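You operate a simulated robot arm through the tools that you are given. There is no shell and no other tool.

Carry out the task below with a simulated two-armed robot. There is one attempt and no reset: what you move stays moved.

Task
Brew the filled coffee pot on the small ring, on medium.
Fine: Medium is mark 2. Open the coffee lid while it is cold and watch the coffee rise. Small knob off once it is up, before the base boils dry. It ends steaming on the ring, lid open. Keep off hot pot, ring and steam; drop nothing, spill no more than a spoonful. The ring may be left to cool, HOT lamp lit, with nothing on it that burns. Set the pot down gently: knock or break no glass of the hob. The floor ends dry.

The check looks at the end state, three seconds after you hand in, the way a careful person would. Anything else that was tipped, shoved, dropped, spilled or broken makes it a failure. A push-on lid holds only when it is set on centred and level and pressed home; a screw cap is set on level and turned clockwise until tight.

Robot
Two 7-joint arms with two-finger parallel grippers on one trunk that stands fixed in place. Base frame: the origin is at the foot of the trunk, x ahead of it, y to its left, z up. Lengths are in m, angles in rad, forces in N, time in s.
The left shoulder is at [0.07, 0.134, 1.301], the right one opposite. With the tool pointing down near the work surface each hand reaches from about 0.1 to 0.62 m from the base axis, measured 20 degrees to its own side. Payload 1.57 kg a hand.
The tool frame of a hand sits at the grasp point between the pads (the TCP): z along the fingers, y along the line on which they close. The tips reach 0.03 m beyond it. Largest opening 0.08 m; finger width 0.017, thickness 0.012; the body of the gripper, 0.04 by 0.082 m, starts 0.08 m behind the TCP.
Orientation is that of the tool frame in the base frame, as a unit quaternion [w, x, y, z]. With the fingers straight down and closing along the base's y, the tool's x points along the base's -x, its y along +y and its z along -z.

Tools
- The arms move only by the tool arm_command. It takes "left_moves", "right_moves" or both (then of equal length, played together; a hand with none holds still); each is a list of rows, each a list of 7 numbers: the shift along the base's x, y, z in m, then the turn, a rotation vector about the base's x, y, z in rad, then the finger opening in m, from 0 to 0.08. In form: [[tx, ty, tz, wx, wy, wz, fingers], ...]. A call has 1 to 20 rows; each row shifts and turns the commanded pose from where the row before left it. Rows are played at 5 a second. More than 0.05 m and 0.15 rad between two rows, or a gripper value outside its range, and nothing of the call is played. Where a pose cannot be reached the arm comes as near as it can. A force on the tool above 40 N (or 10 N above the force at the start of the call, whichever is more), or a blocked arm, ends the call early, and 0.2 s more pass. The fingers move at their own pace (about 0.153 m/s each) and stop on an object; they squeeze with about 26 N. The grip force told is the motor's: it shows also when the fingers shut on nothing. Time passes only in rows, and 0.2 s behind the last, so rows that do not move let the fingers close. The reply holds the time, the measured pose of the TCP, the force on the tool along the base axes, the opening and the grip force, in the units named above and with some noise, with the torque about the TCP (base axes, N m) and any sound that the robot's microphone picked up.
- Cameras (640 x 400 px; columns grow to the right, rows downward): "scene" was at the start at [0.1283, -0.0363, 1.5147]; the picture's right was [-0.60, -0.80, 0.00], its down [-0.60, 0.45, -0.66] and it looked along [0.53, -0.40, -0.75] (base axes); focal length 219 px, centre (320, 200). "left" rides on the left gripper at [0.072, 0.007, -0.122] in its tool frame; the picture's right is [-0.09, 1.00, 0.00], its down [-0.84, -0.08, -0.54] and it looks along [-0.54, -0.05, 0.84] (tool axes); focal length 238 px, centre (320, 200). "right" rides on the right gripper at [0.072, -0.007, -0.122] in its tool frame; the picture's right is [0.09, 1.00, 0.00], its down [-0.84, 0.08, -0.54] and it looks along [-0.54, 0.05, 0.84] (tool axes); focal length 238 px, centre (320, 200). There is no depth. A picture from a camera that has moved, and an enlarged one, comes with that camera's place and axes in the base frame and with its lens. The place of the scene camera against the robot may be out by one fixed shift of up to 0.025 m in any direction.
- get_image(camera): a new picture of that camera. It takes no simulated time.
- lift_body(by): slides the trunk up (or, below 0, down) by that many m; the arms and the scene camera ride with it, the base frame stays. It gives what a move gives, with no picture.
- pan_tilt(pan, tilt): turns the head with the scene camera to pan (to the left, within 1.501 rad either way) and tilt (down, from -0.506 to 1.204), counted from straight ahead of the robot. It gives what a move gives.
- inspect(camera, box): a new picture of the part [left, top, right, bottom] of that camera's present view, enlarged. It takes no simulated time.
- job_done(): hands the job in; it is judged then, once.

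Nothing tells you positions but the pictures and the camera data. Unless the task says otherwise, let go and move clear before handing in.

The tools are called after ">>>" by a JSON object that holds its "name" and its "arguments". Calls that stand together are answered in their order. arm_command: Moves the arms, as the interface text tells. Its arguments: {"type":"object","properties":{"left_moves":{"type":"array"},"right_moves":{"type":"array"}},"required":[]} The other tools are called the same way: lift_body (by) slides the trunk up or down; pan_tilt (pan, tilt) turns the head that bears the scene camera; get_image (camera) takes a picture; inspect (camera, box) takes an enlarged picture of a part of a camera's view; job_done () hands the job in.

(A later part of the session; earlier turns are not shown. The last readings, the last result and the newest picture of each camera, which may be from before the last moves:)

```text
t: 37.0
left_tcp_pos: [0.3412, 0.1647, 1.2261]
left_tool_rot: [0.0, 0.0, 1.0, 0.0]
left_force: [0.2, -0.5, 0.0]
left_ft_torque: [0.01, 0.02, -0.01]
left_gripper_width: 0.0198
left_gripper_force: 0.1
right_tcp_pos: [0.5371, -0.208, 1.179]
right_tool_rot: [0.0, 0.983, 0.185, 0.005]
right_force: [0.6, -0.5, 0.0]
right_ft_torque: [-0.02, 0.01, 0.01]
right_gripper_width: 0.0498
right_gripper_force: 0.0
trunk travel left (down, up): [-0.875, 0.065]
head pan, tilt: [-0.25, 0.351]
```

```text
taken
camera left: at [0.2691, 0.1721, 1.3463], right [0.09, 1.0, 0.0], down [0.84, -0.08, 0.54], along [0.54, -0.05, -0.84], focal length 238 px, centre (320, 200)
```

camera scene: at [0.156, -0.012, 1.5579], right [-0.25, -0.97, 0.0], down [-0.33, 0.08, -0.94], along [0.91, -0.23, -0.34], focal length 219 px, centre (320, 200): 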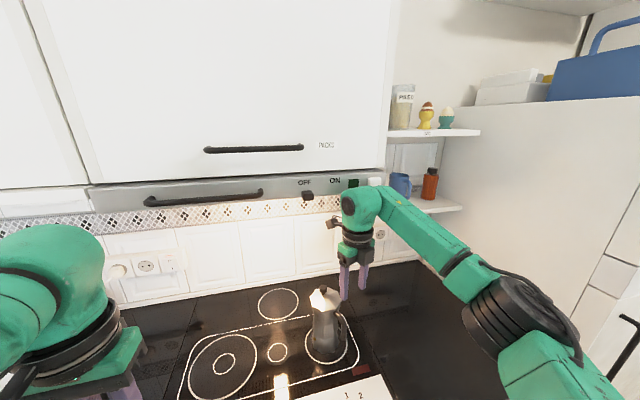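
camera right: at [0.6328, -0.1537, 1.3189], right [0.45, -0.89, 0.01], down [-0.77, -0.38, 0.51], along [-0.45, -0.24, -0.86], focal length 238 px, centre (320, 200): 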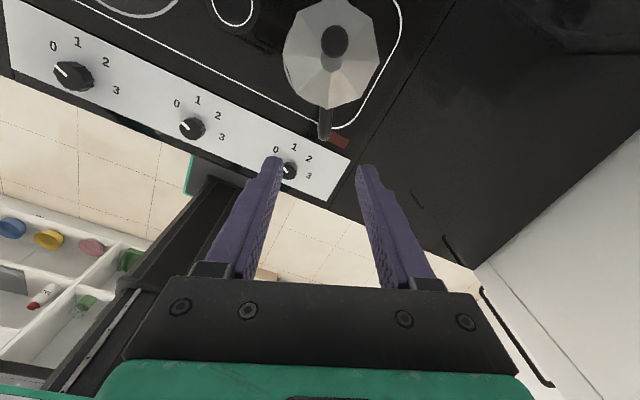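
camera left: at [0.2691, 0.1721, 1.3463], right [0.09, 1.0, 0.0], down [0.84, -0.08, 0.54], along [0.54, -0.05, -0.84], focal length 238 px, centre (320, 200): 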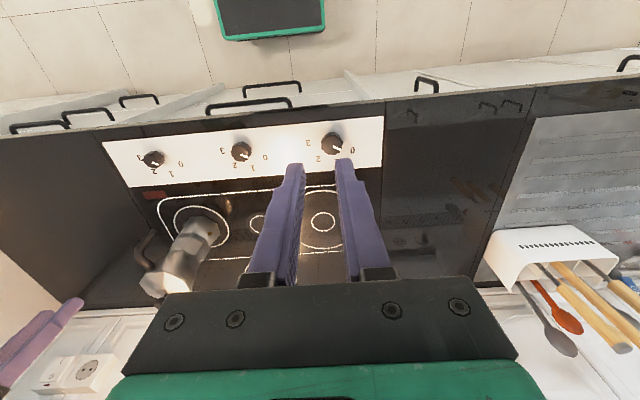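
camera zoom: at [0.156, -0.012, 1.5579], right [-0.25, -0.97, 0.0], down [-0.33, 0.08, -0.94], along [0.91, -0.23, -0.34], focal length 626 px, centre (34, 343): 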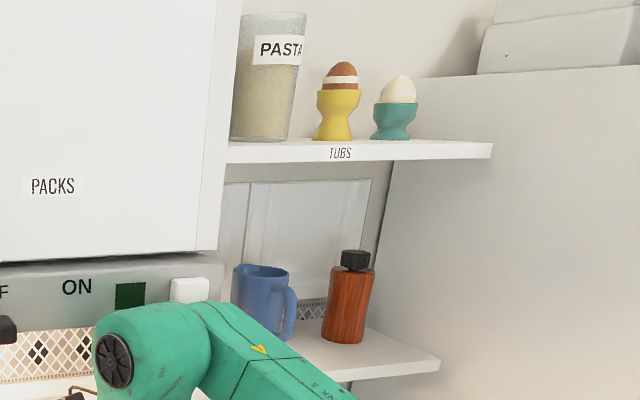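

The hood's white rocker beside the green window seems to have been pressed by my forearm, since the light is on. A brown cup should also be on the shelf behind my arm. I'll withdraw the arm towards me and check both.

>>> {"name": "arm_command", "arguments": {"right_moves": [[-0.03, -0.005, -0.01, 0, 0, 0, 0.05], [-0.04, -0.005, -0.01, 0, 0, 0, 0.05], [-0.04, -0.005, 0, 0, 0, 0, 0.05], [-0.04, 0, 0, 0, 0, 0, 0.05], [-0.04, 0, 0, 0, 0, 0, 0.05]]}}

>>> {"name": "get_image", "arguments": {"camera": "scene"}}

>>> {"name": "inspect", "arguments": {"camera": "scene", "box": [280, 150, 460, 270]}}

```text
t: 38.2
left_tcp_pos: [0.3384, 0.1651, 1.2255]
left_tool_rot: [0.0, 0.0, 1.0, 0.0]
left_force: [-0.4, 0.2, -0.2]
left_ft_torque: [0.01, -0.02, -0.01]
left_gripper_width: 0.0199
left_gripper_force: 0.0
right_tcp_pos: [0.3448, -0.2247, 1.1577]
right_tool_rot: [0.0, 0.983, 0.186, 0.005]
right_force: [0.4, -0.1, 0.3]
right_ft_torque: [0.0, -0.04, 0.02]
right_gripper_width: 0.0501
right_gripper_force: 0.1
trunk travel left (down, up): [-0.875, 0.065]
head pan, tilt: [-0.25, 0.351]
```

```text
taken
camera scene: at [0.1529, -0.013, 1.5583], right [-0.25, -0.97, 0.0], down [-0.33, 0.09, -0.94], along [0.91, -0.23, -0.34], focal length 219 px, centre (320, 200)
```

scene: 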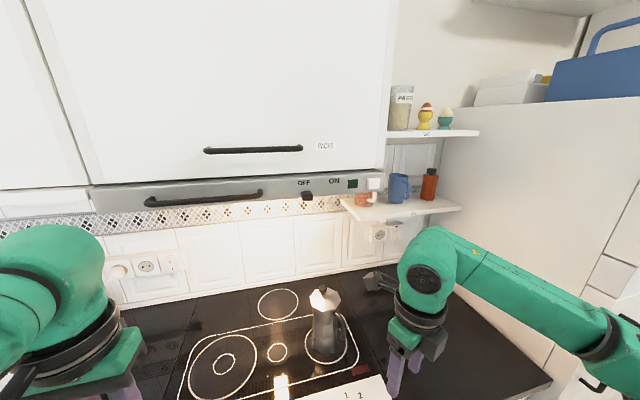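

```text
3.33 times, centred on (370, 210) of scene
camera zoom: at [0.1529, -0.013, 1.5583], right [-0.25, -0.97, 0.0], down [-0.33, 0.09, -0.94], along [0.91, -0.23, -0.34], focal length 730 px, centre (153, 167)
```

zoom: 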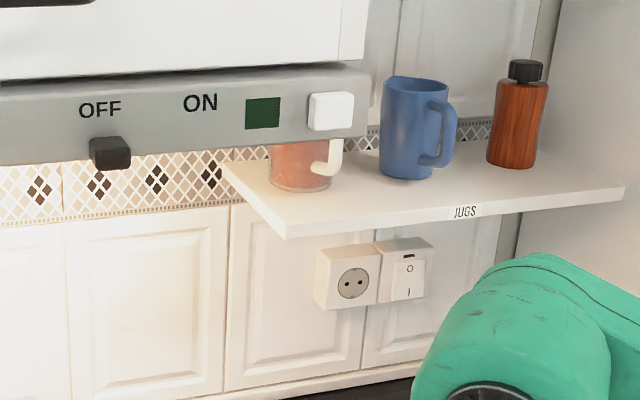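

The cup, mug and bottle are all still standing on the shelf, but the hood light has come on. I'll put that right first, so I need a closer look at the white button. I'll raise the trunk slightly for a second viewpoint to locate it.

>>> {"name": "lift_body", "arguments": {"by": 0.06}}

>>> {"name": "get_image", "arguments": {"camera": "scene"}}

>>> {"name": "inspect", "arguments": {"camera": "scene", "box": [280, 150, 460, 270]}}

```text
t: 39.2
left_tcp_pos: [0.3417, 0.1656, 1.2853]
left_tool_rot: [-0.001, -0.001, 1.0, 0.0]
left_force: [0.7, 0.5, -0.6]
left_ft_torque: [-0.02, 0.01, 0.0]
left_gripper_width: 0.0198
left_gripper_force: 0.0
right_tcp_pos: [0.349, -0.2245, 1.2166]
right_tool_rot: [0.0, 0.983, 0.186, 0.004]
right_force: [0.5, 0.3, 0.3]
right_ft_torque: [-0.01, 0.03, 0.02]
right_gripper_width: 0.05
right_gripper_force: 0.0
trunk travel left (down, up): [-0.935, 0.005]
head pan, tilt: [-0.25, 0.351]
```

```text
taken
camera scene: at [0.1567, -0.0121, 1.6179], right [-0.25, -0.97, 0.0], down [-0.33, 0.08, -0.94], along [0.91, -0.23, -0.34], focal length 219 px, centre (320, 200)
```

scene: 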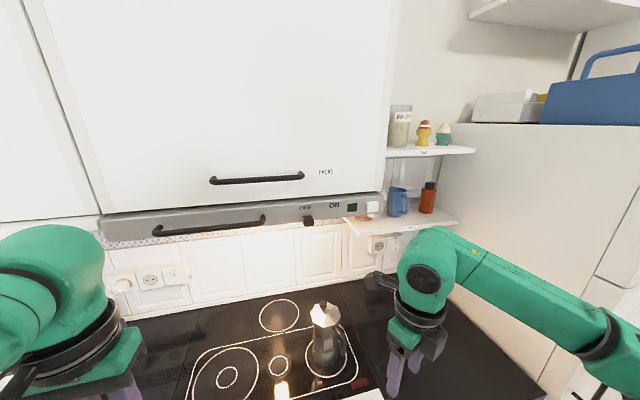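

```text
3.33 times, centred on (370, 210) of scene
camera zoom: at [0.1567, -0.0121, 1.6179], right [-0.25, -0.97, 0.0], down [-0.33, 0.08, -0.94], along [0.91, -0.23, -0.34], focal length 730 px, centre (153, 167)
```

zoom: 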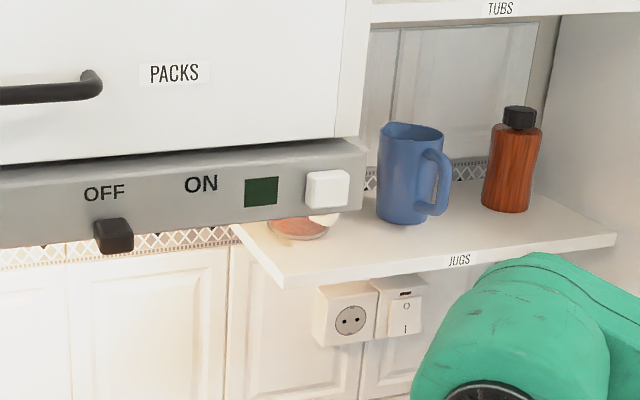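

The white button triangulates to about (0.605, -0.279, 1.408) on the hood's front. I'll turn the right hand so the closed fingers point straight ahead, staying well back from the hood, and view the button close up.

>>> {"name": "arm_command", "arguments": {"right_moves": [[0, -0.005, 0.01, 0, 0, -0.1, 0.03], [0, -0.005, 0.01, 0, 0, -0.1, 0.01], [0, -0.005, 0.01, 0, 0, -0.1, 0.0], [0, -0.005, 0.01, 0.0097, -0.1497, 0, 0.0], [0, -0.005, 0.01, 0.0097, -0.1497, 0, 0.0], [0, -0.005, 0.01, 0.0097, -0.1497, 0, 0.0], [0, -0.005, 0.01, 0.0097, -0.1497, 0, 0.0], [0, -0.005, 0.01, 0.0097, -0.1497, 0, 0.0], [0, -0.005, 0.01, 0.0097, -0.1497, 0, 0.0], [0, 0, 0.01, 0.0097, -0.1497, 0, 0.0], [0, 0, 0.01, 0.0097, -0.1497, 0, 0.0], [0, 0, 0.01, 0.0097, -0.1497, 0, 0.0]]}}

>>> {"name": "get_image", "arguments": {"camera": "scene"}}

>>> {"name": "get_image", "arguments": {"camera": "right"}}

```text
t: 41.8
left_tcp_pos: [0.3405, 0.167, 1.284]
left_tool_rot: [0.0, 0.0, 1.0, -0.001]
left_force: [0.1, 0.8, -0.1]
left_ft_torque: [-0.04, -0.01, 0.0]
left_gripper_width: 0.0201
left_gripper_force: 0.1
right_tcp_pos: [0.3986, -0.2887, 1.3758]
right_tool_rot: [-0.018, 0.777, 0.03, 0.629]
right_force: [-0.5, -0.6, 0.0]
right_ft_torque: [0.01, -0.01, -0.03]
right_gripper_width: 0.0
right_gripper_force: 21.1
right hand out of reach, approached as far as the arm can: row 9, 10, 11, 12
trunk travel left (down, up): [-0.935, 0.005]
head pan, tilt: [-0.25, 0.351]
```

```text
taken
camera scene: at [0.156, -0.0098, 1.6179], right [-0.25, -0.97, 0.0], down [-0.33, 0.08, -0.94], along [0.91, -0.23, -0.34], focal length 219 px, centre (320, 200)
```

scene: 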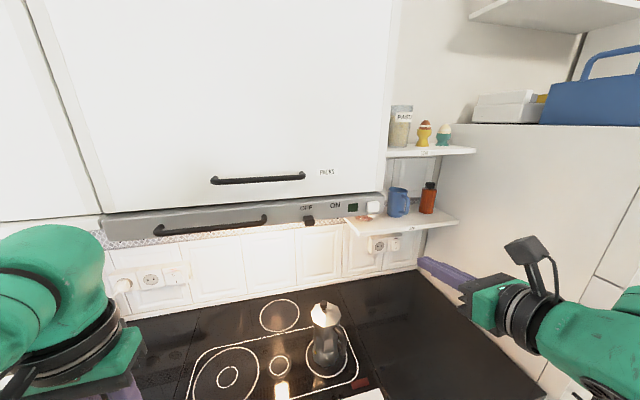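

```text
taken
camera right: at [0.294, -0.2893, 1.471], right [0.09, -0.99, 0.1], down [-0.7, -0.13, -0.7], along [0.71, -0.01, -0.7], focal length 238 px, centre (320, 200)
```

right: 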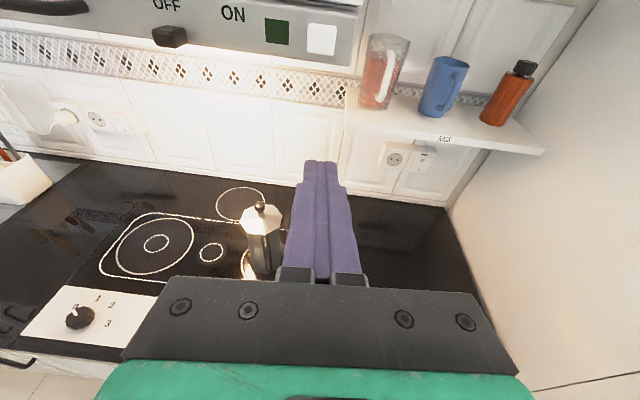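

The hand camera gives a clear view: button at about (0.605, -0.268, 1.412), jugs standing normally behind the hood front. I'll bring the closed fingertips to about 5 cm in front of the button.

>>> {"name": "arm_command", "arguments": {"right_moves": [[0.02, 0.005, 0.015, 0, 0, 0, 0.0], [0.03, 0.005, 0.015, 0, 0, 0, 0.0], [0.03, 0.005, 0.01, 0, 0, 0, 0.0], [0.03, 0.004, 0.002, 0, 0, 0, 0.0], [0, 0, 0, 0, 0, 0, 0.0]]}}

>>> {"name": "get_image", "arguments": {"camera": "right"}}

>>> {"name": "inspect", "arguments": {"camera": "scene", "box": [280, 150, 460, 270]}}

```text
t: 43.0
left_tcp_pos: [0.3422, 0.1654, 1.2851]
left_tool_rot: [0.0, 0.001, 1.0, 0.0]
left_force: [0.3, -1.0, -0.2]
left_ft_torque: [0.0, -0.05, 0.0]
left_gripper_width: 0.0198
left_gripper_force: 0.1
right_tcp_pos: [0.5084, -0.274, 1.4147]
right_tool_rot: [-0.017, 0.777, 0.028, 0.629]
right_force: [0.3, 0.9, -0.3]
right_ft_torque: [0.0, 0.01, -0.03]
right_gripper_width: 0.0
right_gripper_force: 20.8
trunk travel left (down, up): [-0.935, 0.005]
head pan, tilt: [-0.25, 0.351]
```

```text
taken
camera right: at [0.4045, -0.2735, 1.5115], right [0.08, -0.99, 0.1], down [-0.7, -0.13, -0.7], along [0.71, -0.01, -0.7], focal length 238 px, centre (320, 200)
```

right: 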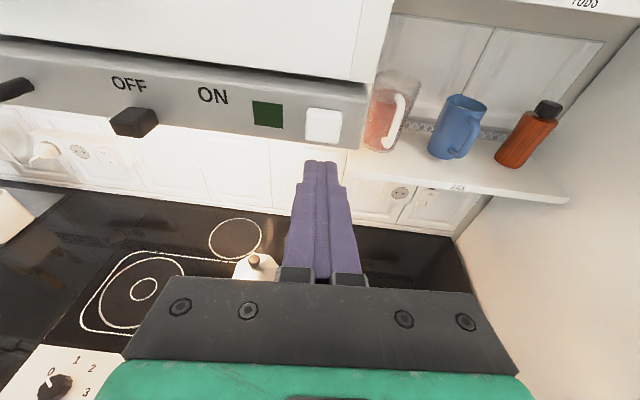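

```text
3.33 times, centred on (370, 210) of scene
camera zoom: at [0.1555, -0.0122, 1.618], right [-0.25, -0.97, 0.0], down [-0.33, 0.08, -0.94], along [0.91, -0.23, -0.34], focal length 730 px, centre (153, 167)
```

zoom: 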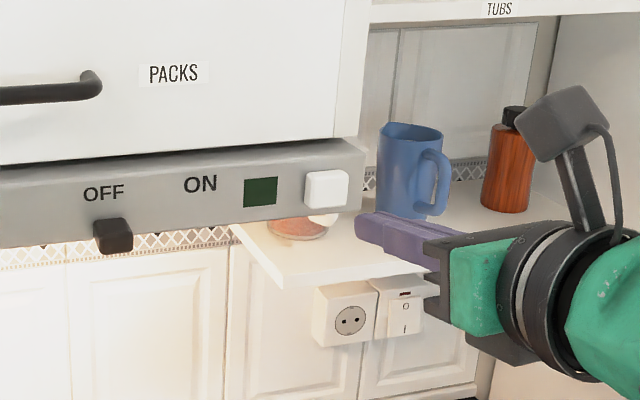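

The button works out to (0.592, -0.269, 1.415), and my fingertips are about 5 cm short of it. I'll close most of the gap.

>>> {"name": "arm_command", "arguments": {"right_moves": [[0.015, 0.002, 0.003, 0, 0, 0, 0.0], [0.015, 0.001, 0.003, 0, 0, 0, 0.0], [0.008, 0, 0, 0, 0, 0, 0.0], [0, 0, 0, 0, 0, 0, 0.0]]}}

>>> {"name": "inspect", "arguments": {"camera": "right", "box": [240, 60, 440, 200]}}

>>> {"name": "inspect", "arguments": {"camera": "scene", "box": [320, 170, 420, 240]}}

```text
t: 44.0
left_tcp_pos: [0.3404, 0.1645, 1.2845]
left_tool_rot: [0.001, -0.001, 1.0, 0.001]
left_force: [-0.3, 0.1, -0.8]
left_ft_torque: [0.02, -0.03, 0.01]
left_gripper_width: 0.0198
left_gripper_force: 0.0
right_tcp_pos: [0.5461, -0.2702, 1.4225]
right_tool_rot: [-0.018, 0.777, 0.028, 0.629]
right_force: [0.4, 0.3, 0.0]
right_ft_torque: [0.02, 0.02, 0.02]
right_gripper_width: 0.0
right_gripper_force: 21.1
trunk travel left (down, up): [-0.935, 0.005]
head pan, tilt: [-0.25, 0.351]
```

```text
2.86 times, centred on (340, 130) of right
camera zoom: at [0.442, -0.2699, 1.5187], right [0.08, -0.99, 0.1], down [-0.7, -0.13, -0.7], along [0.71, -0.01, -0.7], focal length 681 px, centre (263, 400)
```

zoom: 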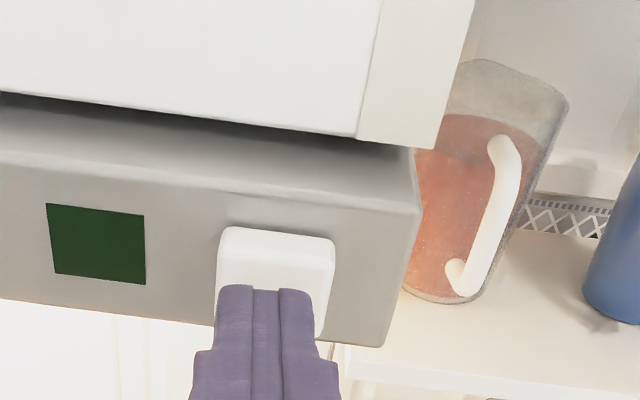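

```text
5.71 times, centred on (370, 205) of scene
camera zoom: at [0.1553, -0.0122, 1.618], right [-0.25, -0.97, 0.0], down [-0.33, 0.08, -0.94], along [0.91, -0.23, -0.34], focal length 1251 px, centre (34, 171)
```

zoom: 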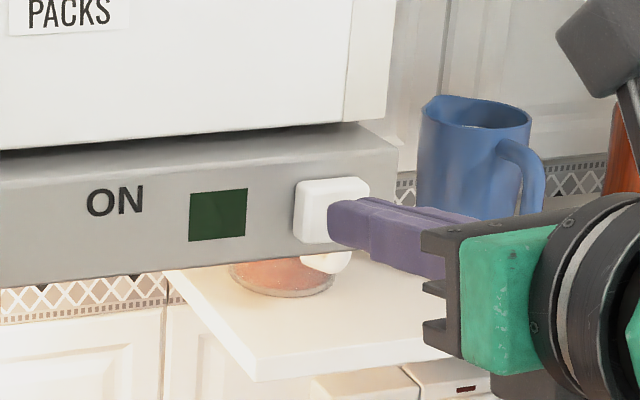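

The fingertips are right in front of the button's middle. I'll press forward in small steps, stopping at the click.

>>> {"name": "arm_command", "arguments": {"right_moves": [[0.005, 0, 0, 0, 0, 0, 0.0], [0.004, 0, 0, 0, 0, 0, 0.0], [0.003, 0, 0, 0, 0, 0, 0.0]]}}

>>> {"name": "inspect", "arguments": {"camera": "scene", "box": [320, 170, 420, 240]}}

```text
t: 44.8
left_tcp_pos: [0.3405, 0.1653, 1.2846]
left_tool_rot: [0.0, 0.0, 1.0, 0.0]
left_force: [-0.5, 0.3, -0.1]
left_ft_torque: [0.01, -0.01, -0.04]
left_gripper_width: 0.02
left_gripper_force: 0.1
right_tcp_pos: [0.5575, -0.2713, 1.4234]
right_tool_rot: [-0.018, 0.777, 0.028, 0.628]
right_force: [-0.2, 0.9, 0.0]
right_ft_torque: [0.05, 0.01, 0.02]
right_gripper_width: 0.0
right_gripper_force: 21.4
trunk travel left (down, up): [-0.935, 0.005]
head pan, tilt: [-0.25, 0.351]
```

```text
5.71 times, centred on (370, 205) of scene
camera zoom: at [0.1553, -0.0121, 1.618], right [-0.25, -0.97, 0.0], down [-0.33, 0.08, -0.94], along [0.91, -0.23, -0.34], focal length 1251 px, centre (34, 171)
```

zoom: 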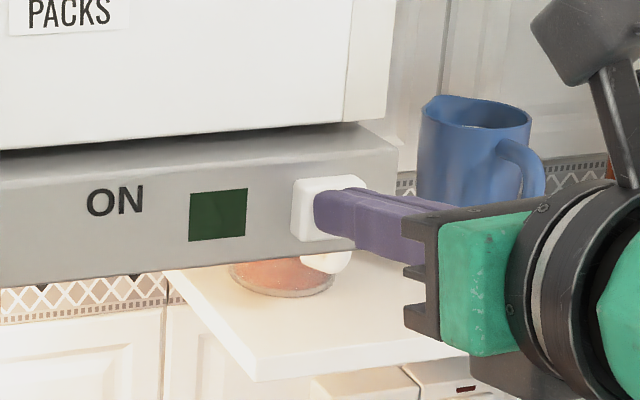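

>>> {"name": "arm_command", "arguments": {"right_moves": [[0.003, 0, 0, 0, 0, 0, 0.0], [0.002, 0, 0, 0, 0, 0, 0.0], [0, 0, 0, 0, 0, 0, 0.0]]}}

>>> {"name": "inspect", "arguments": {"camera": "scene", "box": [320, 170, 420, 240]}}

```text
t: 45.6
left_tcp_pos: [0.3389, 0.1641, 1.2846]
left_tool_rot: [0.0, -0.001, 1.0, 0.0]
left_force: [-0.2, 0.1, -0.6]
left_ft_torque: [0.03, -0.01, -0.01]
left_gripper_width: 0.0203
left_gripper_force: 0.0
right_tcp_pos: [0.5609, -0.2709, 1.422]
right_tool_rot: [-0.017, 0.777, 0.028, 0.629]
right_force: [-3.3, 0.4, 1.5]
right_ft_torque: [-0.03, -0.04, -0.01]
right_gripper_width: 0.0
right_gripper_force: 21.4
trunk travel left (down, up): [-0.935, 0.005]
head pan, tilt: [-0.25, 0.351]
heard: click
```

```text
5.71 times, centred on (370, 205) of scene
camera zoom: at [0.1541, -0.0119, 1.6181], right [-0.25, -0.97, 0.0], down [-0.33, 0.08, -0.94], along [0.91, -0.23, -0.34], focal length 1251 px, centre (34, 171)
```

zoom: 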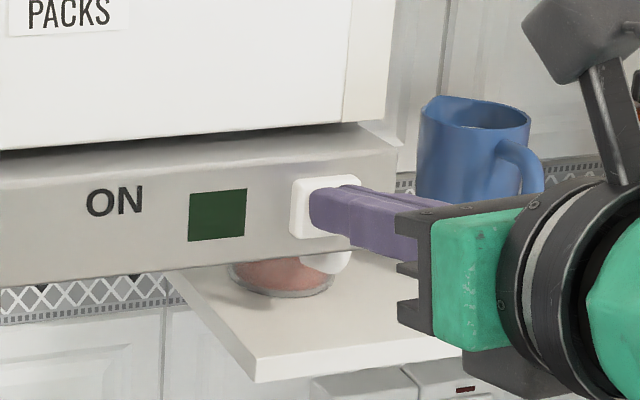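

A click, and the hood light is off again. I'll withdraw straight back and confirm it stays off.

>>> {"name": "arm_command", "arguments": {"right_moves": [[-0.01, 0, 0, 0, 0, 0, 0.0], [-0.03, 0, 0, 0, 0, 0, 0.0], [-0.04, -0.004, -0.005, 0, 0, 0, 0.0], [-0.04, -0.005, -0.01, 0, 0, 0, 0.0], [-0.03, -0.005, -0.015, 0, 0, 0, 0.0]]}}

>>> {"name": "get_image", "arguments": {"camera": "scene"}}

>>> {"name": "get_image", "arguments": {"camera": "right"}}

```text
t: 46.8
left_tcp_pos: [0.3398, 0.1652, 1.2841]
left_tool_rot: [0.0, 0.0, 1.0, 0.0]
left_force: [0.7, 0.5, 0.3]
left_ft_torque: [-0.04, -0.04, -0.02]
left_gripper_width: 0.0199
left_gripper_force: 0.0
right_tcp_pos: [0.4117, -0.2839, 1.3914]
right_tool_rot: [-0.017, 0.776, 0.027, 0.629]
right_force: [-0.7, 0.3, 0.0]
right_ft_torque: [-0.01, -0.01, 0.03]
right_gripper_width: 0.0
right_gripper_force: 20.9
trunk travel left (down, up): [-0.935, 0.005]
head pan, tilt: [-0.25, 0.351]
```

```text
taken
camera scene: at [0.1543, -0.0128, 1.6181], right [-0.25, -0.97, 0.0], down [-0.33, 0.09, -0.94], along [0.91, -0.23, -0.34], focal length 219 px, centre (320, 200)
```

scene: 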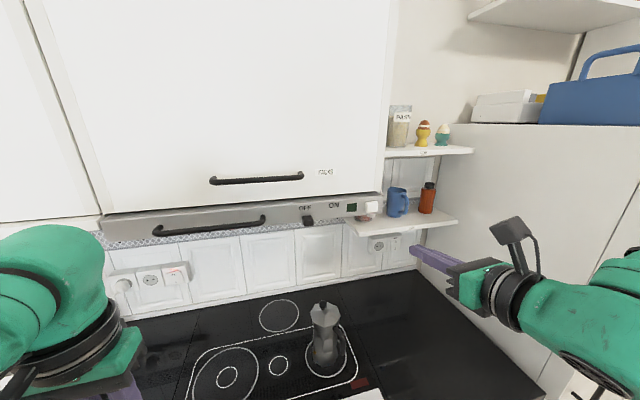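

```text
taken
camera right: at [0.3079, -0.2837, 1.4879], right [0.08, -0.99, 0.1], down [-0.7, -0.13, -0.71], along [0.71, -0.01, -0.7], focal length 238 px, centre (320, 200)
```

right: 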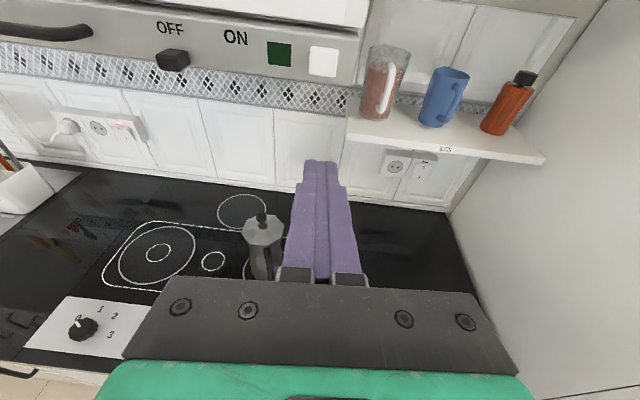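

The light is off and stays off, and the shelf is undisturbed. For the lid, the left hand can come in from the left with its fingers parallel to the hinge, so simply rolling the hand turns the lid with no sideways load and stays under the hood. I'll lower the trunk for reach and pull the right hand back.

>>> {"name": "arm_command", "arguments": {"right_moves": [[-0.03, -0.02, 0, 0, 0, 0, 0.0], [-0.03, -0.02, 0, 0, 0, 0, 0.0], [-0.03, -0.02, 0, 0, 0, 0, 0.0]]}}

>>> {"name": "lift_body", "arguments": {"by": -0.12}}

>>> {"name": "pan_tilt", "arguments": {"pan": -0.2, "tilt": 0.75}}

>>> {"name": "get_image", "arguments": {"camera": "scene"}}

```text
t: 47.6
left_tcp_pos: [0.3425, 0.1632, 1.2844]
left_tool_rot: [-0.001, 0.0, 1.0, 0.001]
left_force: [-0.2, 0.4, 0.0]
left_ft_torque: [0.02, 0.01, -0.05]
left_gripper_width: 0.02
left_gripper_force: 0.2
right_tcp_pos: [0.3265, -0.3416, 1.393]
right_tool_rot: [-0.018, 0.781, 0.028, 0.624]
right_force: [-0.1, -1.0, 1.0]
right_ft_torque: [0.02, 0.12, 0.02]
right_gripper_width: 0.0001
right_gripper_force: 21.2
right hand out of reach, approached as far as the arm can: row 3
trunk travel left (down, up): [-0.935, 0.005]
head pan, tilt: [-0.25, 0.351]
```

```text
t: 49.1
left_tcp_pos: [0.3428, 0.1643, 1.1654]
left_tool_rot: [0.0, 0.0, 1.0, 0.001]
left_force: [-0.2, -1.0, 0.5]
left_ft_torque: [0.01, -0.02, -0.02]
left_gripper_width: 0.0201
left_gripper_force: 0.1
right_tcp_pos: [0.3241, -0.3404, 1.2752]
right_tool_rot: [-0.017, 0.777, 0.028, 0.629]
right_force: [0.0, 0.3, 0.0]
right_ft_torque: [0.01, -0.03, -0.03]
right_gripper_width: 0.0
right_gripper_force: 21.3
trunk travel left (down, up): [-0.815, 0.125]
head pan, tilt: [-0.25, 0.351]
```

```text
t: 50.0
left_tcp_pos: [0.3409, 0.1654, 1.1653]
left_tool_rot: [-0.001, 0.001, 1.0, 0.0]
left_force: [0.3, 0.1, 0.5]
left_ft_torque: [0.0, 0.01, 0.02]
left_gripper_width: 0.0199
left_gripper_force: 0.0
right_tcp_pos: [0.3247, -0.3415, 1.2759]
right_tool_rot: [-0.017, 0.777, 0.028, 0.628]
right_force: [0.2, 0.5, -0.5]
right_ft_torque: [0.0, -0.01, -0.01]
right_gripper_width: 0.0
right_gripper_force: 21.0
trunk travel left (down, up): [-0.815, 0.125]
head pan, tilt: [-0.201, 0.75]
```

```text
taken
camera scene: at [0.1467, -0.0058, 1.4624], right [-0.2, -0.98, 0.0], down [-0.67, 0.14, -0.73], along [0.72, -0.15, -0.68], focal length 219 px, centre (320, 200)
```

scene: 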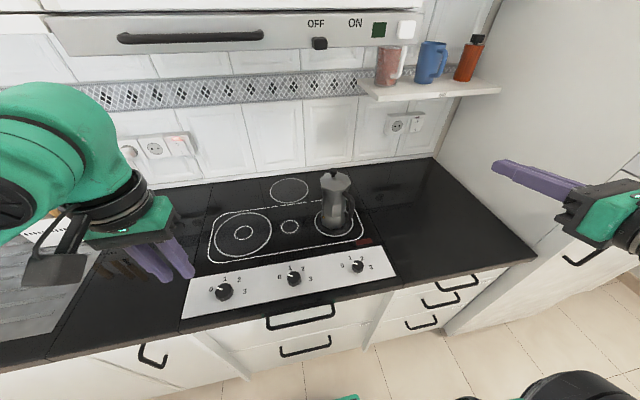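

I'll now turn the left hand about its own axis by about 110 degrees, clear of everything.

>>> {"name": "arm_command", "arguments": {"left_moves": [[0.005, 0, 0.005, 0, 0, 0.148, 0.03], [0.005, 0, 0.005, 0, 0, 0.148, 0.05], [0.005, 0, 0.005, 0, 0, 0.148, 0.05], [0.005, 0, 0.005, 0, 0, 0.148, 0.05], [0.005, 0, 0, 0, 0, 0.148, 0.05], [0.005, 0, 0, 0, 0, 0.148, 0.05], [0.005, 0, 0, 0, 0, 0.148, 0.05], [0.005, 0, 0, 0, 0, 0.148, 0.05], [0.005, 0, 0, 0, 0, 0.148, 0.05], [0.005, 0, 0, 0, 0, 0.148, 0.05], [0, 0, 0, 0, 0, 0.148, 0.05], [0, 0, 0, 0, 0, 0.148, 0.05], [0, 0, 0, 0, 0, 0.144, 0.05]]}}

>>> {"name": "get_image", "arguments": {"camera": "scene"}}

```text
t: 52.8
left_tcp_pos: [0.3899, 0.1624, 1.1855]
left_tool_rot: [0.001, 0.819, -0.574, 0.0]
left_force: [-0.3, 0.9, -0.4]
left_ft_torque: [-0.03, 0.02, 0.03]
left_gripper_width: 0.05
left_gripper_force: 0.0
right_tcp_pos: [0.3239, -0.3423, 1.2749]
right_tool_rot: [-0.017, 0.776, 0.027, 0.629]
right_force: [-0.4, 0.2, -0.3]
right_ft_torque: [0.04, 0.01, 0.03]
right_gripper_width: 0.0
right_gripper_force: 21.0
trunk travel left (down, up): [-0.815, 0.125]
head pan, tilt: [-0.201, 0.75]
```

```text
taken
camera scene: at [0.1453, -0.0079, 1.4625], right [-0.2, -0.98, 0.0], down [-0.67, 0.14, -0.73], along [0.72, -0.14, -0.68], focal length 219 px, centre (320, 200)
```

scene: 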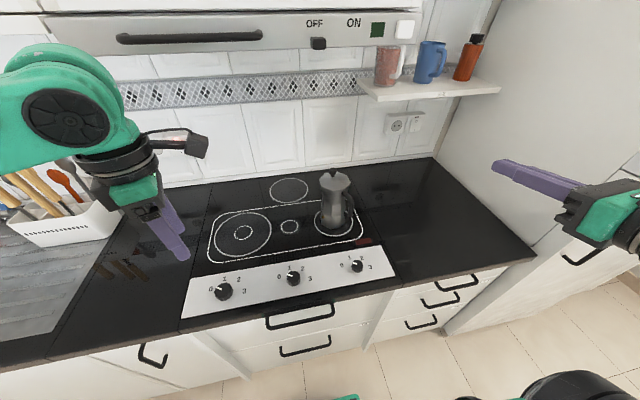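

The turn worked. Next I'll tilt the left fingers up to horizontal, pointing to the right and a little forward, while drifting towards the hob at a safe height.

>>> {"name": "arm_command", "arguments": {"left_moves": [[0.005, -0.015, 0, -0.134, -0.0486, 0, 0.05], [0.005, -0.015, 0, -0.134, -0.0486, 0, 0.05], [0.005, -0.015, 0, -0.134, -0.0486, 0, 0.05], [0.005, -0.015, 0, -0.134, -0.0486, 0, 0.05], [0.005, -0.015, 0, -0.134, -0.0486, 0, 0.05], [0.005, -0.015, 0, -0.134, -0.0486, 0, 0.05], [0.005, -0.015, 0, -0.134, -0.0486, 0, 0.05], [0.005, -0.015, 0, -0.134, -0.0486, 0, 0.05], [0.005, -0.015, 0, -0.134, -0.0486, 0, 0.05], [0.005, -0.015, 0, -0.134, -0.0486, 0, 0.05], [0.005, -0.015, 0, -0.134, -0.0486, 0, 0.05]]}}

>>> {"name": "get_image", "arguments": {"camera": "scene"}}

>>> {"name": "get_image", "arguments": {"camera": "left"}}

```text
t: 55.2
left_tcp_pos: [0.4463, -0.0, 1.184]
left_tool_rot: [0.406, 0.58, -0.405, 0.579]
left_force: [1.1, -0.8, 0.1]
left_ft_torque: [-0.02, -0.03, 0.01]
left_gripper_width: 0.05
left_gripper_force: 0.1
right_tcp_pos: [0.3261, -0.3409, 1.2761]
right_tool_rot: [-0.017, 0.777, 0.027, 0.629]
right_force: [0.5, -0.2, 0.2]
right_ft_torque: [0.02, 0.01, 0.01]
right_gripper_width: 0.0002
right_gripper_force: 21.5
trunk travel left (down, up): [-0.815, 0.125]
head pan, tilt: [-0.201, 0.75]
```

```text
taken
camera scene: at [0.1477, -0.0061, 1.4623], right [-0.2, -0.98, 0.0], down [-0.67, 0.14, -0.73], along [0.72, -0.15, -0.68], focal length 219 px, centre (320, 200)
```

scene: 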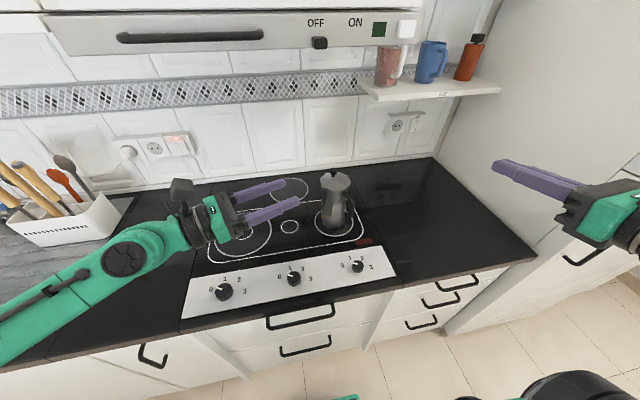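

```text
taken
camera left: at [0.3987, 0.1131, 1.2554], right [-0.94, -0.34, -0.09], down [-0.11, 0.54, -0.84], along [0.33, -0.77, -0.54], focal length 238 px, centre (320, 200)
```

left: 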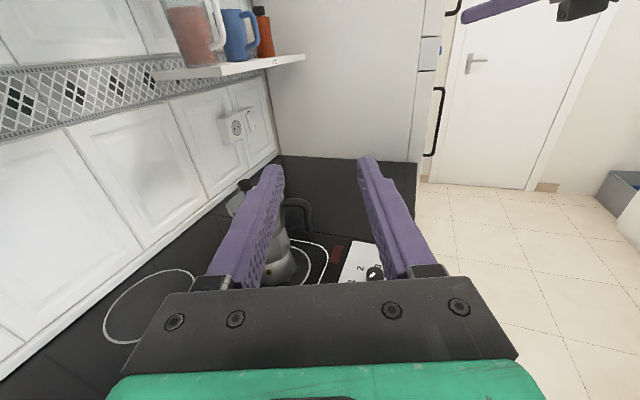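

The left hand is now level, fingers pointing right, camera on top. I'll move forward over the hob to just left of the lid and look again.

>>> {"name": "arm_command", "arguments": {"left_moves": [[0.03, -0.003, -0.005, 0, 0, 0, 0.05], [0.03, -0.003, -0.01, 0, 0, 0, 0.05], [0.03, -0.003, -0.01, 0, 0, 0, 0.05], [0.03, -0.003, -0.01, 0, 0, 0, 0.05], [0.025, -0.003, -0.01, 0, 0, 0, 0.05], [0.015, -0.005, -0.01, 0, 0, 0, 0.05]]}}

>>> {"name": "get_image", "arguments": {"camera": "scene"}}

>>> {"name": "get_image", "arguments": {"camera": "left"}}

```text
t: 56.6
left_tcp_pos: [0.6067, -0.0223, 1.1303]
left_tool_rot: [0.406, 0.579, -0.407, 0.578]
left_force: [-0.1, 0.5, -0.5]
left_ft_torque: [0.0, 0.01, 0.0]
left_gripper_width: 0.0502
left_gripper_force: 0.0
right_tcp_pos: [0.3256, -0.3408, 1.2756]
right_tool_rot: [-0.017, 0.777, 0.027, 0.629]
right_force: [0.1, 0.9, -0.1]
right_ft_torque: [-0.01, -0.01, -0.01]
right_gripper_width: 0.0002
right_gripper_force: 21.4
trunk travel left (down, up): [-0.815, 0.125]
head pan, tilt: [-0.201, 0.75]
```

```text
taken
camera scene: at [0.1473, -0.0064, 1.4623], right [-0.2, -0.98, 0.0], down [-0.67, 0.14, -0.73], along [0.72, -0.15, -0.68], focal length 219 px, centre (320, 200)
```

scene: 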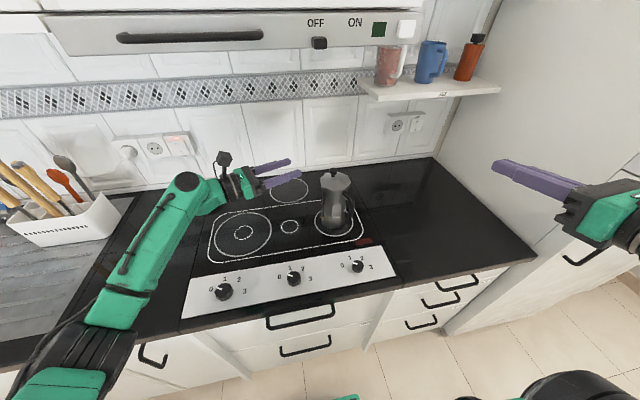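

```text
taken
camera left: at [0.5592, 0.0904, 1.2015], right [-0.94, -0.34, -0.09], down [-0.11, 0.54, -0.83], along [0.33, -0.77, -0.54], focal length 238 px, centre (320, 200)
```

left: 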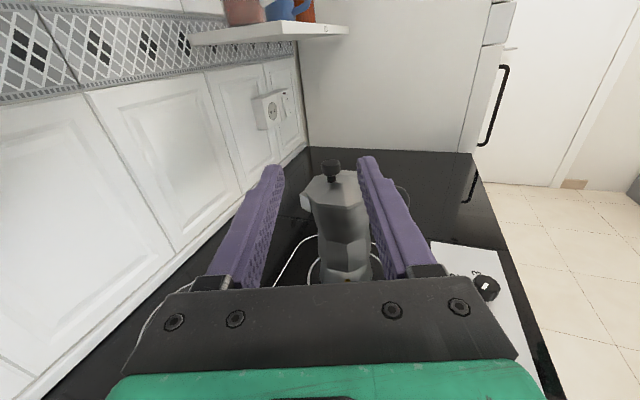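

The knob shows up between the fingers at about (0.646, -0.160, 1.074), matching the earlier estimate. I'll enlarge it to see the cap and lid shape.

>>> {"name": "inspect", "arguments": {"camera": "left", "box": [280, 140, 400, 220]}}

>>> {"name": "inspect", "arguments": {"camera": "scene", "box": [290, 150, 370, 220]}}

```text
5.00 times, centred on (340, 180) of left
camera zoom: at [0.5592, 0.0904, 1.2015], right [-0.94, -0.34, -0.09], down [-0.11, 0.54, -0.83], along [0.33, -0.77, -0.54], focal length 1192 px, centre (220, 300)
```

zoom: 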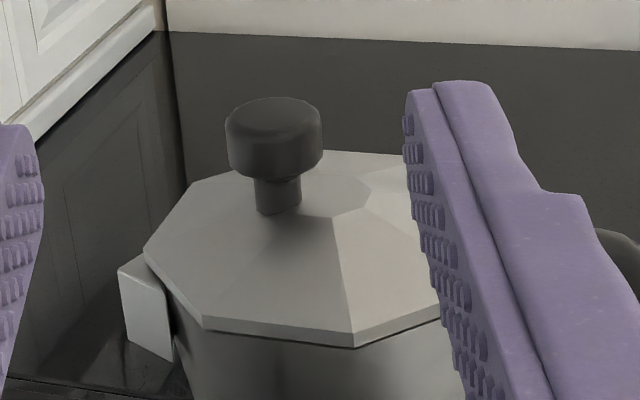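

```text
5.71 times, centred on (330, 185) of scene
camera zoom: at [0.1473, -0.0064, 1.4623], right [-0.2, -0.98, 0.0], down [-0.67, 0.14, -0.73], along [0.72, -0.15, -0.68], focal length 1251 px, centre (263, 286)
```

zoom: 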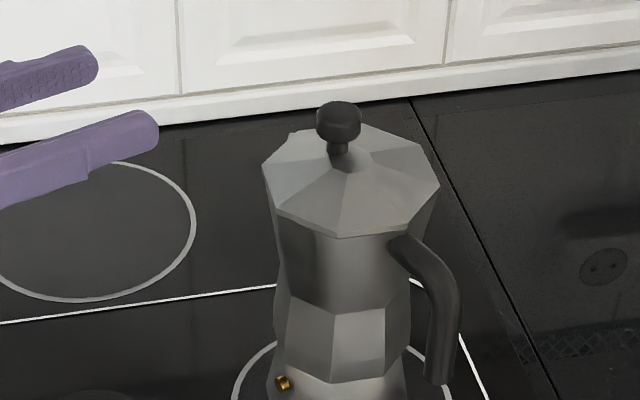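

The knob cap is about 24 mm across on a thin stem, centred near (0.6475, -0.161, 1.076), and the lid is clearly closed. I'll lower the left hand in line with it, still short of the lid, and verify centring.

>>> {"name": "arm_command", "arguments": {"left_moves": [[0.003, -0.008, -0.018, 0, 0, 0, 0.055], [0.003, -0.014, -0.018, 0, 0, 0, 0.055], [0.003, -0.014, -0.012, 0, 0, 0, 0.055], [0.001, -0.012, -0.005, 0, 0, 0, 0.055], [0, 0, 0, 0, 0, 0, 0.055]]}}

>>> {"name": "get_image", "arguments": {"camera": "left"}}

>>> {"name": "inspect", "arguments": {"camera": "scene", "box": [290, 150, 370, 220]}}

```text
t: 57.8
left_tcp_pos: [0.6159, -0.0674, 1.0766]
left_tool_rot: [0.406, 0.58, -0.406, 0.578]
left_force: [-0.7, -0.5, 1.0]
left_ft_torque: [-0.03, -0.04, 0.01]
left_gripper_width: 0.0549
left_gripper_force: 0.1
right_tcp_pos: [0.326, -0.3398, 1.2763]
right_tool_rot: [-0.016, 0.777, 0.028, 0.628]
right_force: [0.1, -0.6, -0.1]
right_ft_torque: [0.01, -0.03, 0.0]
right_gripper_width: 0.0
right_gripper_force: 21.3
trunk travel left (down, up): [-0.815, 0.125]
head pan, tilt: [-0.201, 0.75]
```

```text
taken
camera left: at [0.5684, 0.0443, 1.1491], right [-0.94, -0.34, -0.09], down [-0.11, 0.54, -0.84], along [0.33, -0.77, -0.54], focal length 238 px, centre (320, 200)
```

left: 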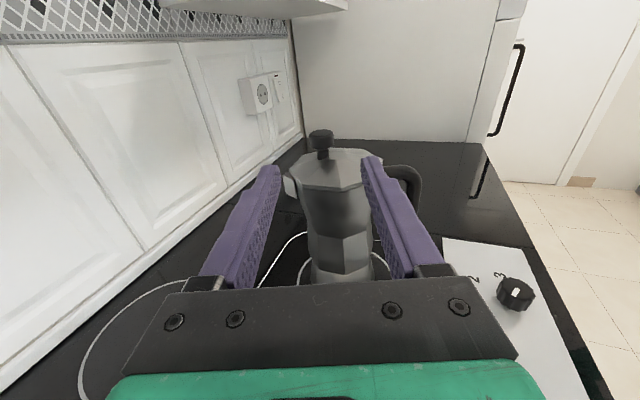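

```text
5.71 times, centred on (330, 185) of scene
camera zoom: at [0.1468, -0.0056, 1.4623], right [-0.2, -0.98, 0.0], down [-0.67, 0.14, -0.73], along [0.72, -0.15, -0.68], focal length 1251 px, centre (263, 286)
```

zoom: 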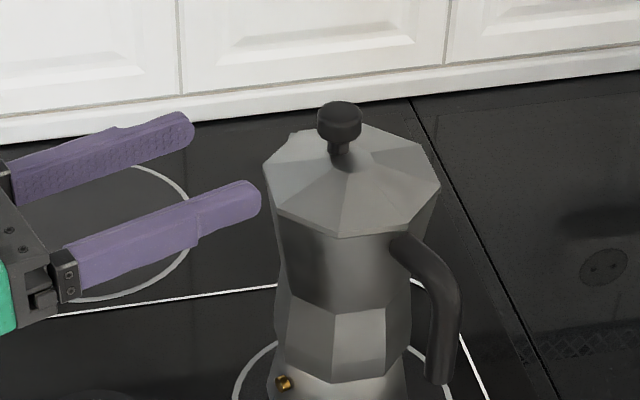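

The knob is lined up dead centre with the open fingers. I'll advance along the finger direction until it is between the pads.

>>> {"name": "arm_command", "arguments": {"left_moves": [[0.0068, -0.0188, 0, 0, 0, 0, 0.055], [0.0068, -0.0188, 0, 0, 0, 0, 0.055], [0.0068, -0.0188, 0, 0, 0, 0, 0.055], [0.0068, -0.0188, 0, 0, 0, 0, 0.055], [0.0051, -0.0141, 0, 0, 0, 0, 0.055], [0, 0, 0, 0, 0, 0, 0.055]]}}

>>> {"name": "get_image", "arguments": {"camera": "left"}}

>>> {"name": "inspect", "arguments": {"camera": "scene", "box": [290, 150, 370, 220]}}

```text
t: 59.2
left_tcp_pos: [0.6431, -0.1504, 1.0789]
left_tool_rot: [0.406, 0.58, -0.406, 0.577]
left_force: [-0.2, 0.8, 0.2]
left_ft_torque: [0.0, 0.0, 0.0]
left_gripper_width: 0.0551
left_gripper_force: 0.1
left hand out of reach, approached as far as the arm can: row 5
right_tcp_pos: [0.3252, -0.3392, 1.2769]
right_tool_rot: [-0.016, 0.777, 0.027, 0.628]
right_force: [1.2, 0.2, -0.3]
right_ft_torque: [-0.02, 0.0, 0.0]
right_gripper_width: 0.0
right_gripper_force: 22.2
trunk travel left (down, up): [-0.815, 0.125]
head pan, tilt: [-0.201, 0.75]
```

```text
taken
camera left: at [0.5952, -0.038, 1.1508], right [-0.94, -0.34, -0.09], down [-0.11, 0.54, -0.84], along [0.33, -0.77, -0.54], focal length 238 px, centre (320, 200)
```

left: 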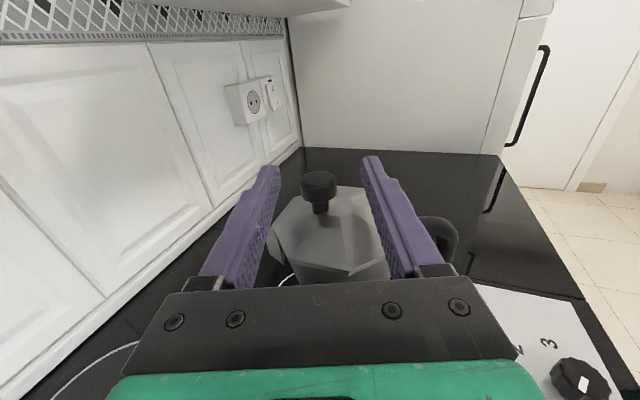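

```text
5.71 times, centred on (330, 185) of scene
camera zoom: at [0.1467, -0.005, 1.4623], right [-0.2, -0.98, 0.0], down [-0.67, 0.14, -0.73], along [0.72, -0.15, -0.68], focal length 1251 px, centre (263, 286)
```

zoom: 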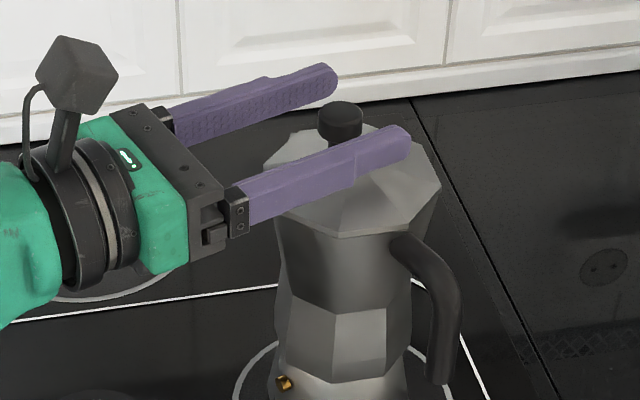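

The knob is between the pads near their tips, right at the edge of the arm's reach, which is enough since the lid will swing towards me. I'll close gently in stages.

>>> {"name": "arm_command", "arguments": {"left_moves": [[0, 0, 0, 0, 0, 0, 0.04], [0, 0, 0, 0, 0, 0, 0.032], [0, 0, 0, 0, 0, 0, 0.028], [0, 0, 0, 0, 0, 0, 0.026], [0, 0, 0, 0, 0, 0, 0.0245]]}}

>>> {"name": "inspect", "arguments": {"camera": "left", "box": [250, 140, 390, 240]}}

>>> {"name": "inspect", "arguments": {"camera": "scene", "box": [290, 150, 370, 220]}}

```text
t: 60.4
left_tcp_pos: [0.6432, -0.1509, 1.0786]
left_tool_rot: [0.406, 0.581, -0.406, 0.577]
left_force: [0.8, 0.8, 1.5]
left_ft_torque: [-0.01, 0.01, 0.01]
left_gripper_width: 0.0253
left_gripper_force: 1.0
right_tcp_pos: [0.326, -0.3404, 1.2758]
right_tool_rot: [-0.018, 0.778, 0.029, 0.628]
right_force: [-0.3, 0.0, 0.1]
right_ft_torque: [-0.02, 0.01, -0.01]
right_gripper_width: 0.0001
right_gripper_force: 21.0
trunk travel left (down, up): [-0.815, 0.125]
head pan, tilt: [-0.201, 0.75]
```

```text
4.00 times, centred on (320, 190) of left
camera zoom: at [0.5957, -0.0381, 1.1504], right [-0.94, -0.34, -0.09], down [-0.11, 0.54, -0.84], along [0.33, -0.77, -0.54], focal length 953 px, centre (320, 240)
```

zoom: 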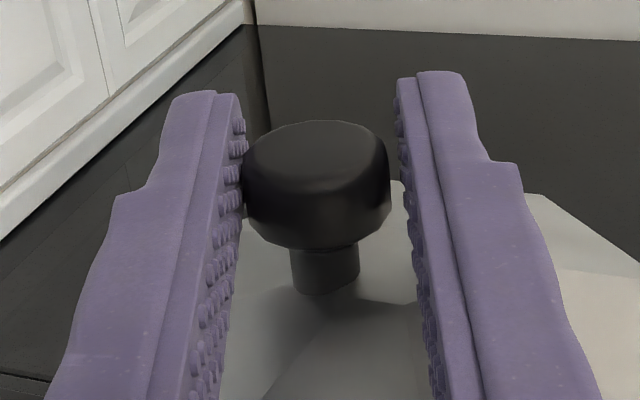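

```text
5.71 times, centred on (330, 185) of scene
camera zoom: at [0.1472, -0.0057, 1.4623], right [-0.2, -0.98, 0.0], down [-0.67, 0.14, -0.73], along [0.72, -0.15, -0.68], focal length 1251 px, centre (263, 286)
```

zoom: 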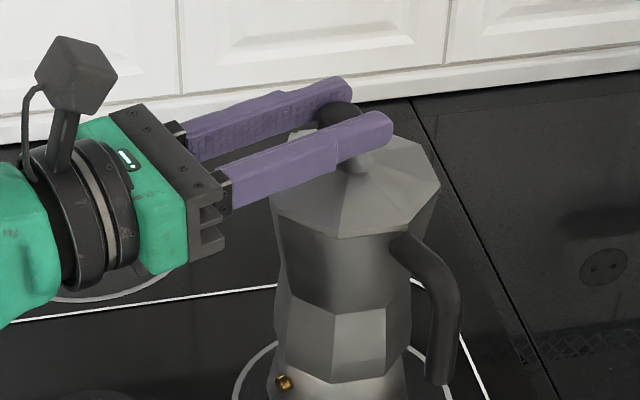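

The knob touches the far pad and has about 2 mm of play on the near side. I'll shift 1 mm forward to centre it and then close to a light squeeze.

>>> {"name": "arm_command", "arguments": {"left_moves": [[0.001, 0.0004, 0, 0, 0, 0, 0.0255], [0, 0, 0, 0, 0, 0, 0.0245], [0, 0, 0, 0, 0, 0, 0.0235], [0, 0, 0, 0, 0, 0, 0.0235]]}}

>>> {"name": "inspect", "arguments": {"camera": "left", "box": [250, 140, 390, 240]}}

```text
t: 61.4
left_tcp_pos: [0.6441, -0.1498, 1.0781]
left_tool_rot: [0.405, 0.58, -0.405, 0.579]
left_force: [1.2, 0.2, 0.5]
left_ft_torque: [0.0, -0.03, 0.03]
left_gripper_width: 0.0242
left_gripper_force: 0.4
right_tcp_pos: [0.3257, -0.3405, 1.2765]
right_tool_rot: [-0.018, 0.777, 0.028, 0.629]
right_force: [0.9, 0.0, -0.2]
right_ft_torque: [-0.03, 0.02, -0.01]
right_gripper_width: 0.0
right_gripper_force: 21.3
trunk travel left (down, up): [-0.815, 0.125]
head pan, tilt: [-0.201, 0.75]
```

```text
4.00 times, centred on (320, 190) of left
camera zoom: at [0.5962, -0.0377, 1.1501], right [-0.94, -0.34, -0.09], down [-0.12, 0.54, -0.83], along [0.33, -0.77, -0.54], focal length 953 px, centre (320, 240)
```

zoom: 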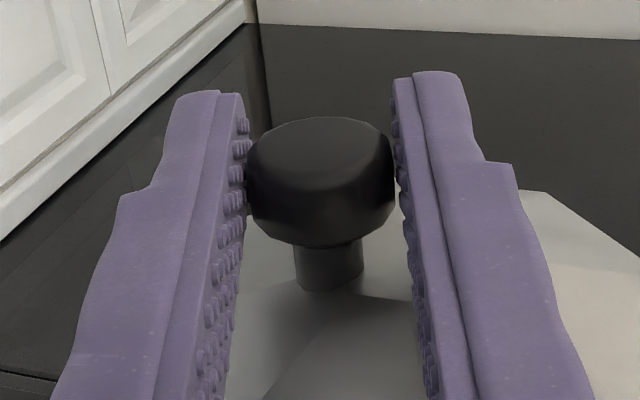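

>>> {"name": "arm_command", "arguments": {"left_moves": [[0, 0, 0, 0, 0, 0, 0.0225], [0, 0, 0, 0, 0, 0, 0.0215]]}}

```text
t: 62.0
left_tcp_pos: [0.6447, -0.1503, 1.0783]
left_tool_rot: [0.405, 0.58, -0.405, 0.579]
left_force: [1.8, 0.6, 0.0]
left_ft_torque: [-0.03, -0.15, -0.03]
left_gripper_width: 0.0228
left_gripper_force: 26.4
right_tcp_pos: [0.3256, -0.339, 1.2762]
right_tool_rot: [-0.016, 0.777, 0.027, 0.628]
right_force: [-0.3, 0.6, -0.9]
right_ft_torque: [-0.02, 0.02, 0.03]
right_gripper_width: 0.0
right_gripper_force: 21.9
trunk travel left (down, up): [-0.815, 0.125]
head pan, tilt: [-0.201, 0.75]
```

The cap is 22.8 mm wide. A full squeeze could load the pot sideways, so I'll open to a loose 30 mm cage and let the far finger push the knob back round the hinge, rolling the hand with the lid. First a small test swing.

>>> {"name": "arm_command", "arguments": {"left_moves": [[0, 0, 0, 0, 0, 0, 0.03], [-0.0017, -0.0006, 0, 0, 0, 0, 0.03], [-0.0017, -0.0006, 0, 0, 0, 0, 0.03], [-0.0028, -0.001, 0.0029, 0.024, -0.0658, 0, 0.03], [-0.0028, -0.001, 0.0029, 0.024, -0.0658, 0, 0.03]]}}

>>> {"name": "inspect", "arguments": {"camera": "left", "box": [230, 130, 410, 260]}}

>>> {"name": "inspect", "arguments": {"camera": "scene", "box": [290, 150, 370, 220]}}

```text
t: 63.2
left_tcp_pos: [0.6348, -0.1538, 1.0842]
left_tool_rot: [0.364, 0.551, -0.445, 0.605]
left_force: [1.1, 0.9, 0.4]
left_ft_torque: [0.01, 0.02, 0.03]
left_gripper_width: 0.0308
left_gripper_force: 0.5
right_tcp_pos: [0.3257, -0.3408, 1.2767]
right_tool_rot: [-0.018, 0.777, 0.028, 0.629]
right_force: [0.2, -0.6, -0.3]
right_ft_torque: [0.02, 0.03, -0.01]
right_gripper_width: 0.0
right_gripper_force: 21.1
trunk travel left (down, up): [-0.815, 0.125]
head pan, tilt: [-0.201, 0.75]
```

```text
3.08 times, centred on (320, 195) of left
camera zoom: at [0.5781, -0.0455, 1.1538], right [-0.92, -0.33, -0.23], down [0.0, 0.58, -0.82], along [0.4, -0.75, -0.53], focal length 733 px, centre (320, 215)
```

zoom: 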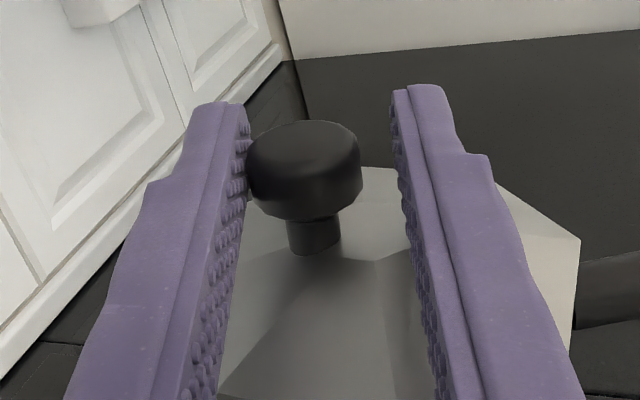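

```text
5.71 times, centred on (330, 185) of scene
camera zoom: at [0.1468, -0.0058, 1.4623], right [-0.2, -0.98, 0.0], down [-0.67, 0.14, -0.73], along [0.72, -0.15, -0.68], focal length 1251 px, centre (263, 286)
```

zoom: 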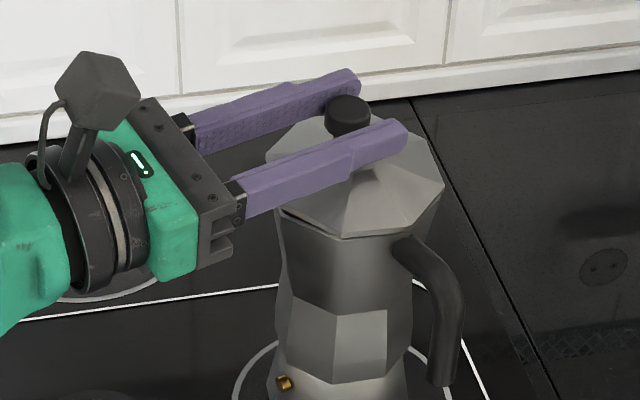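

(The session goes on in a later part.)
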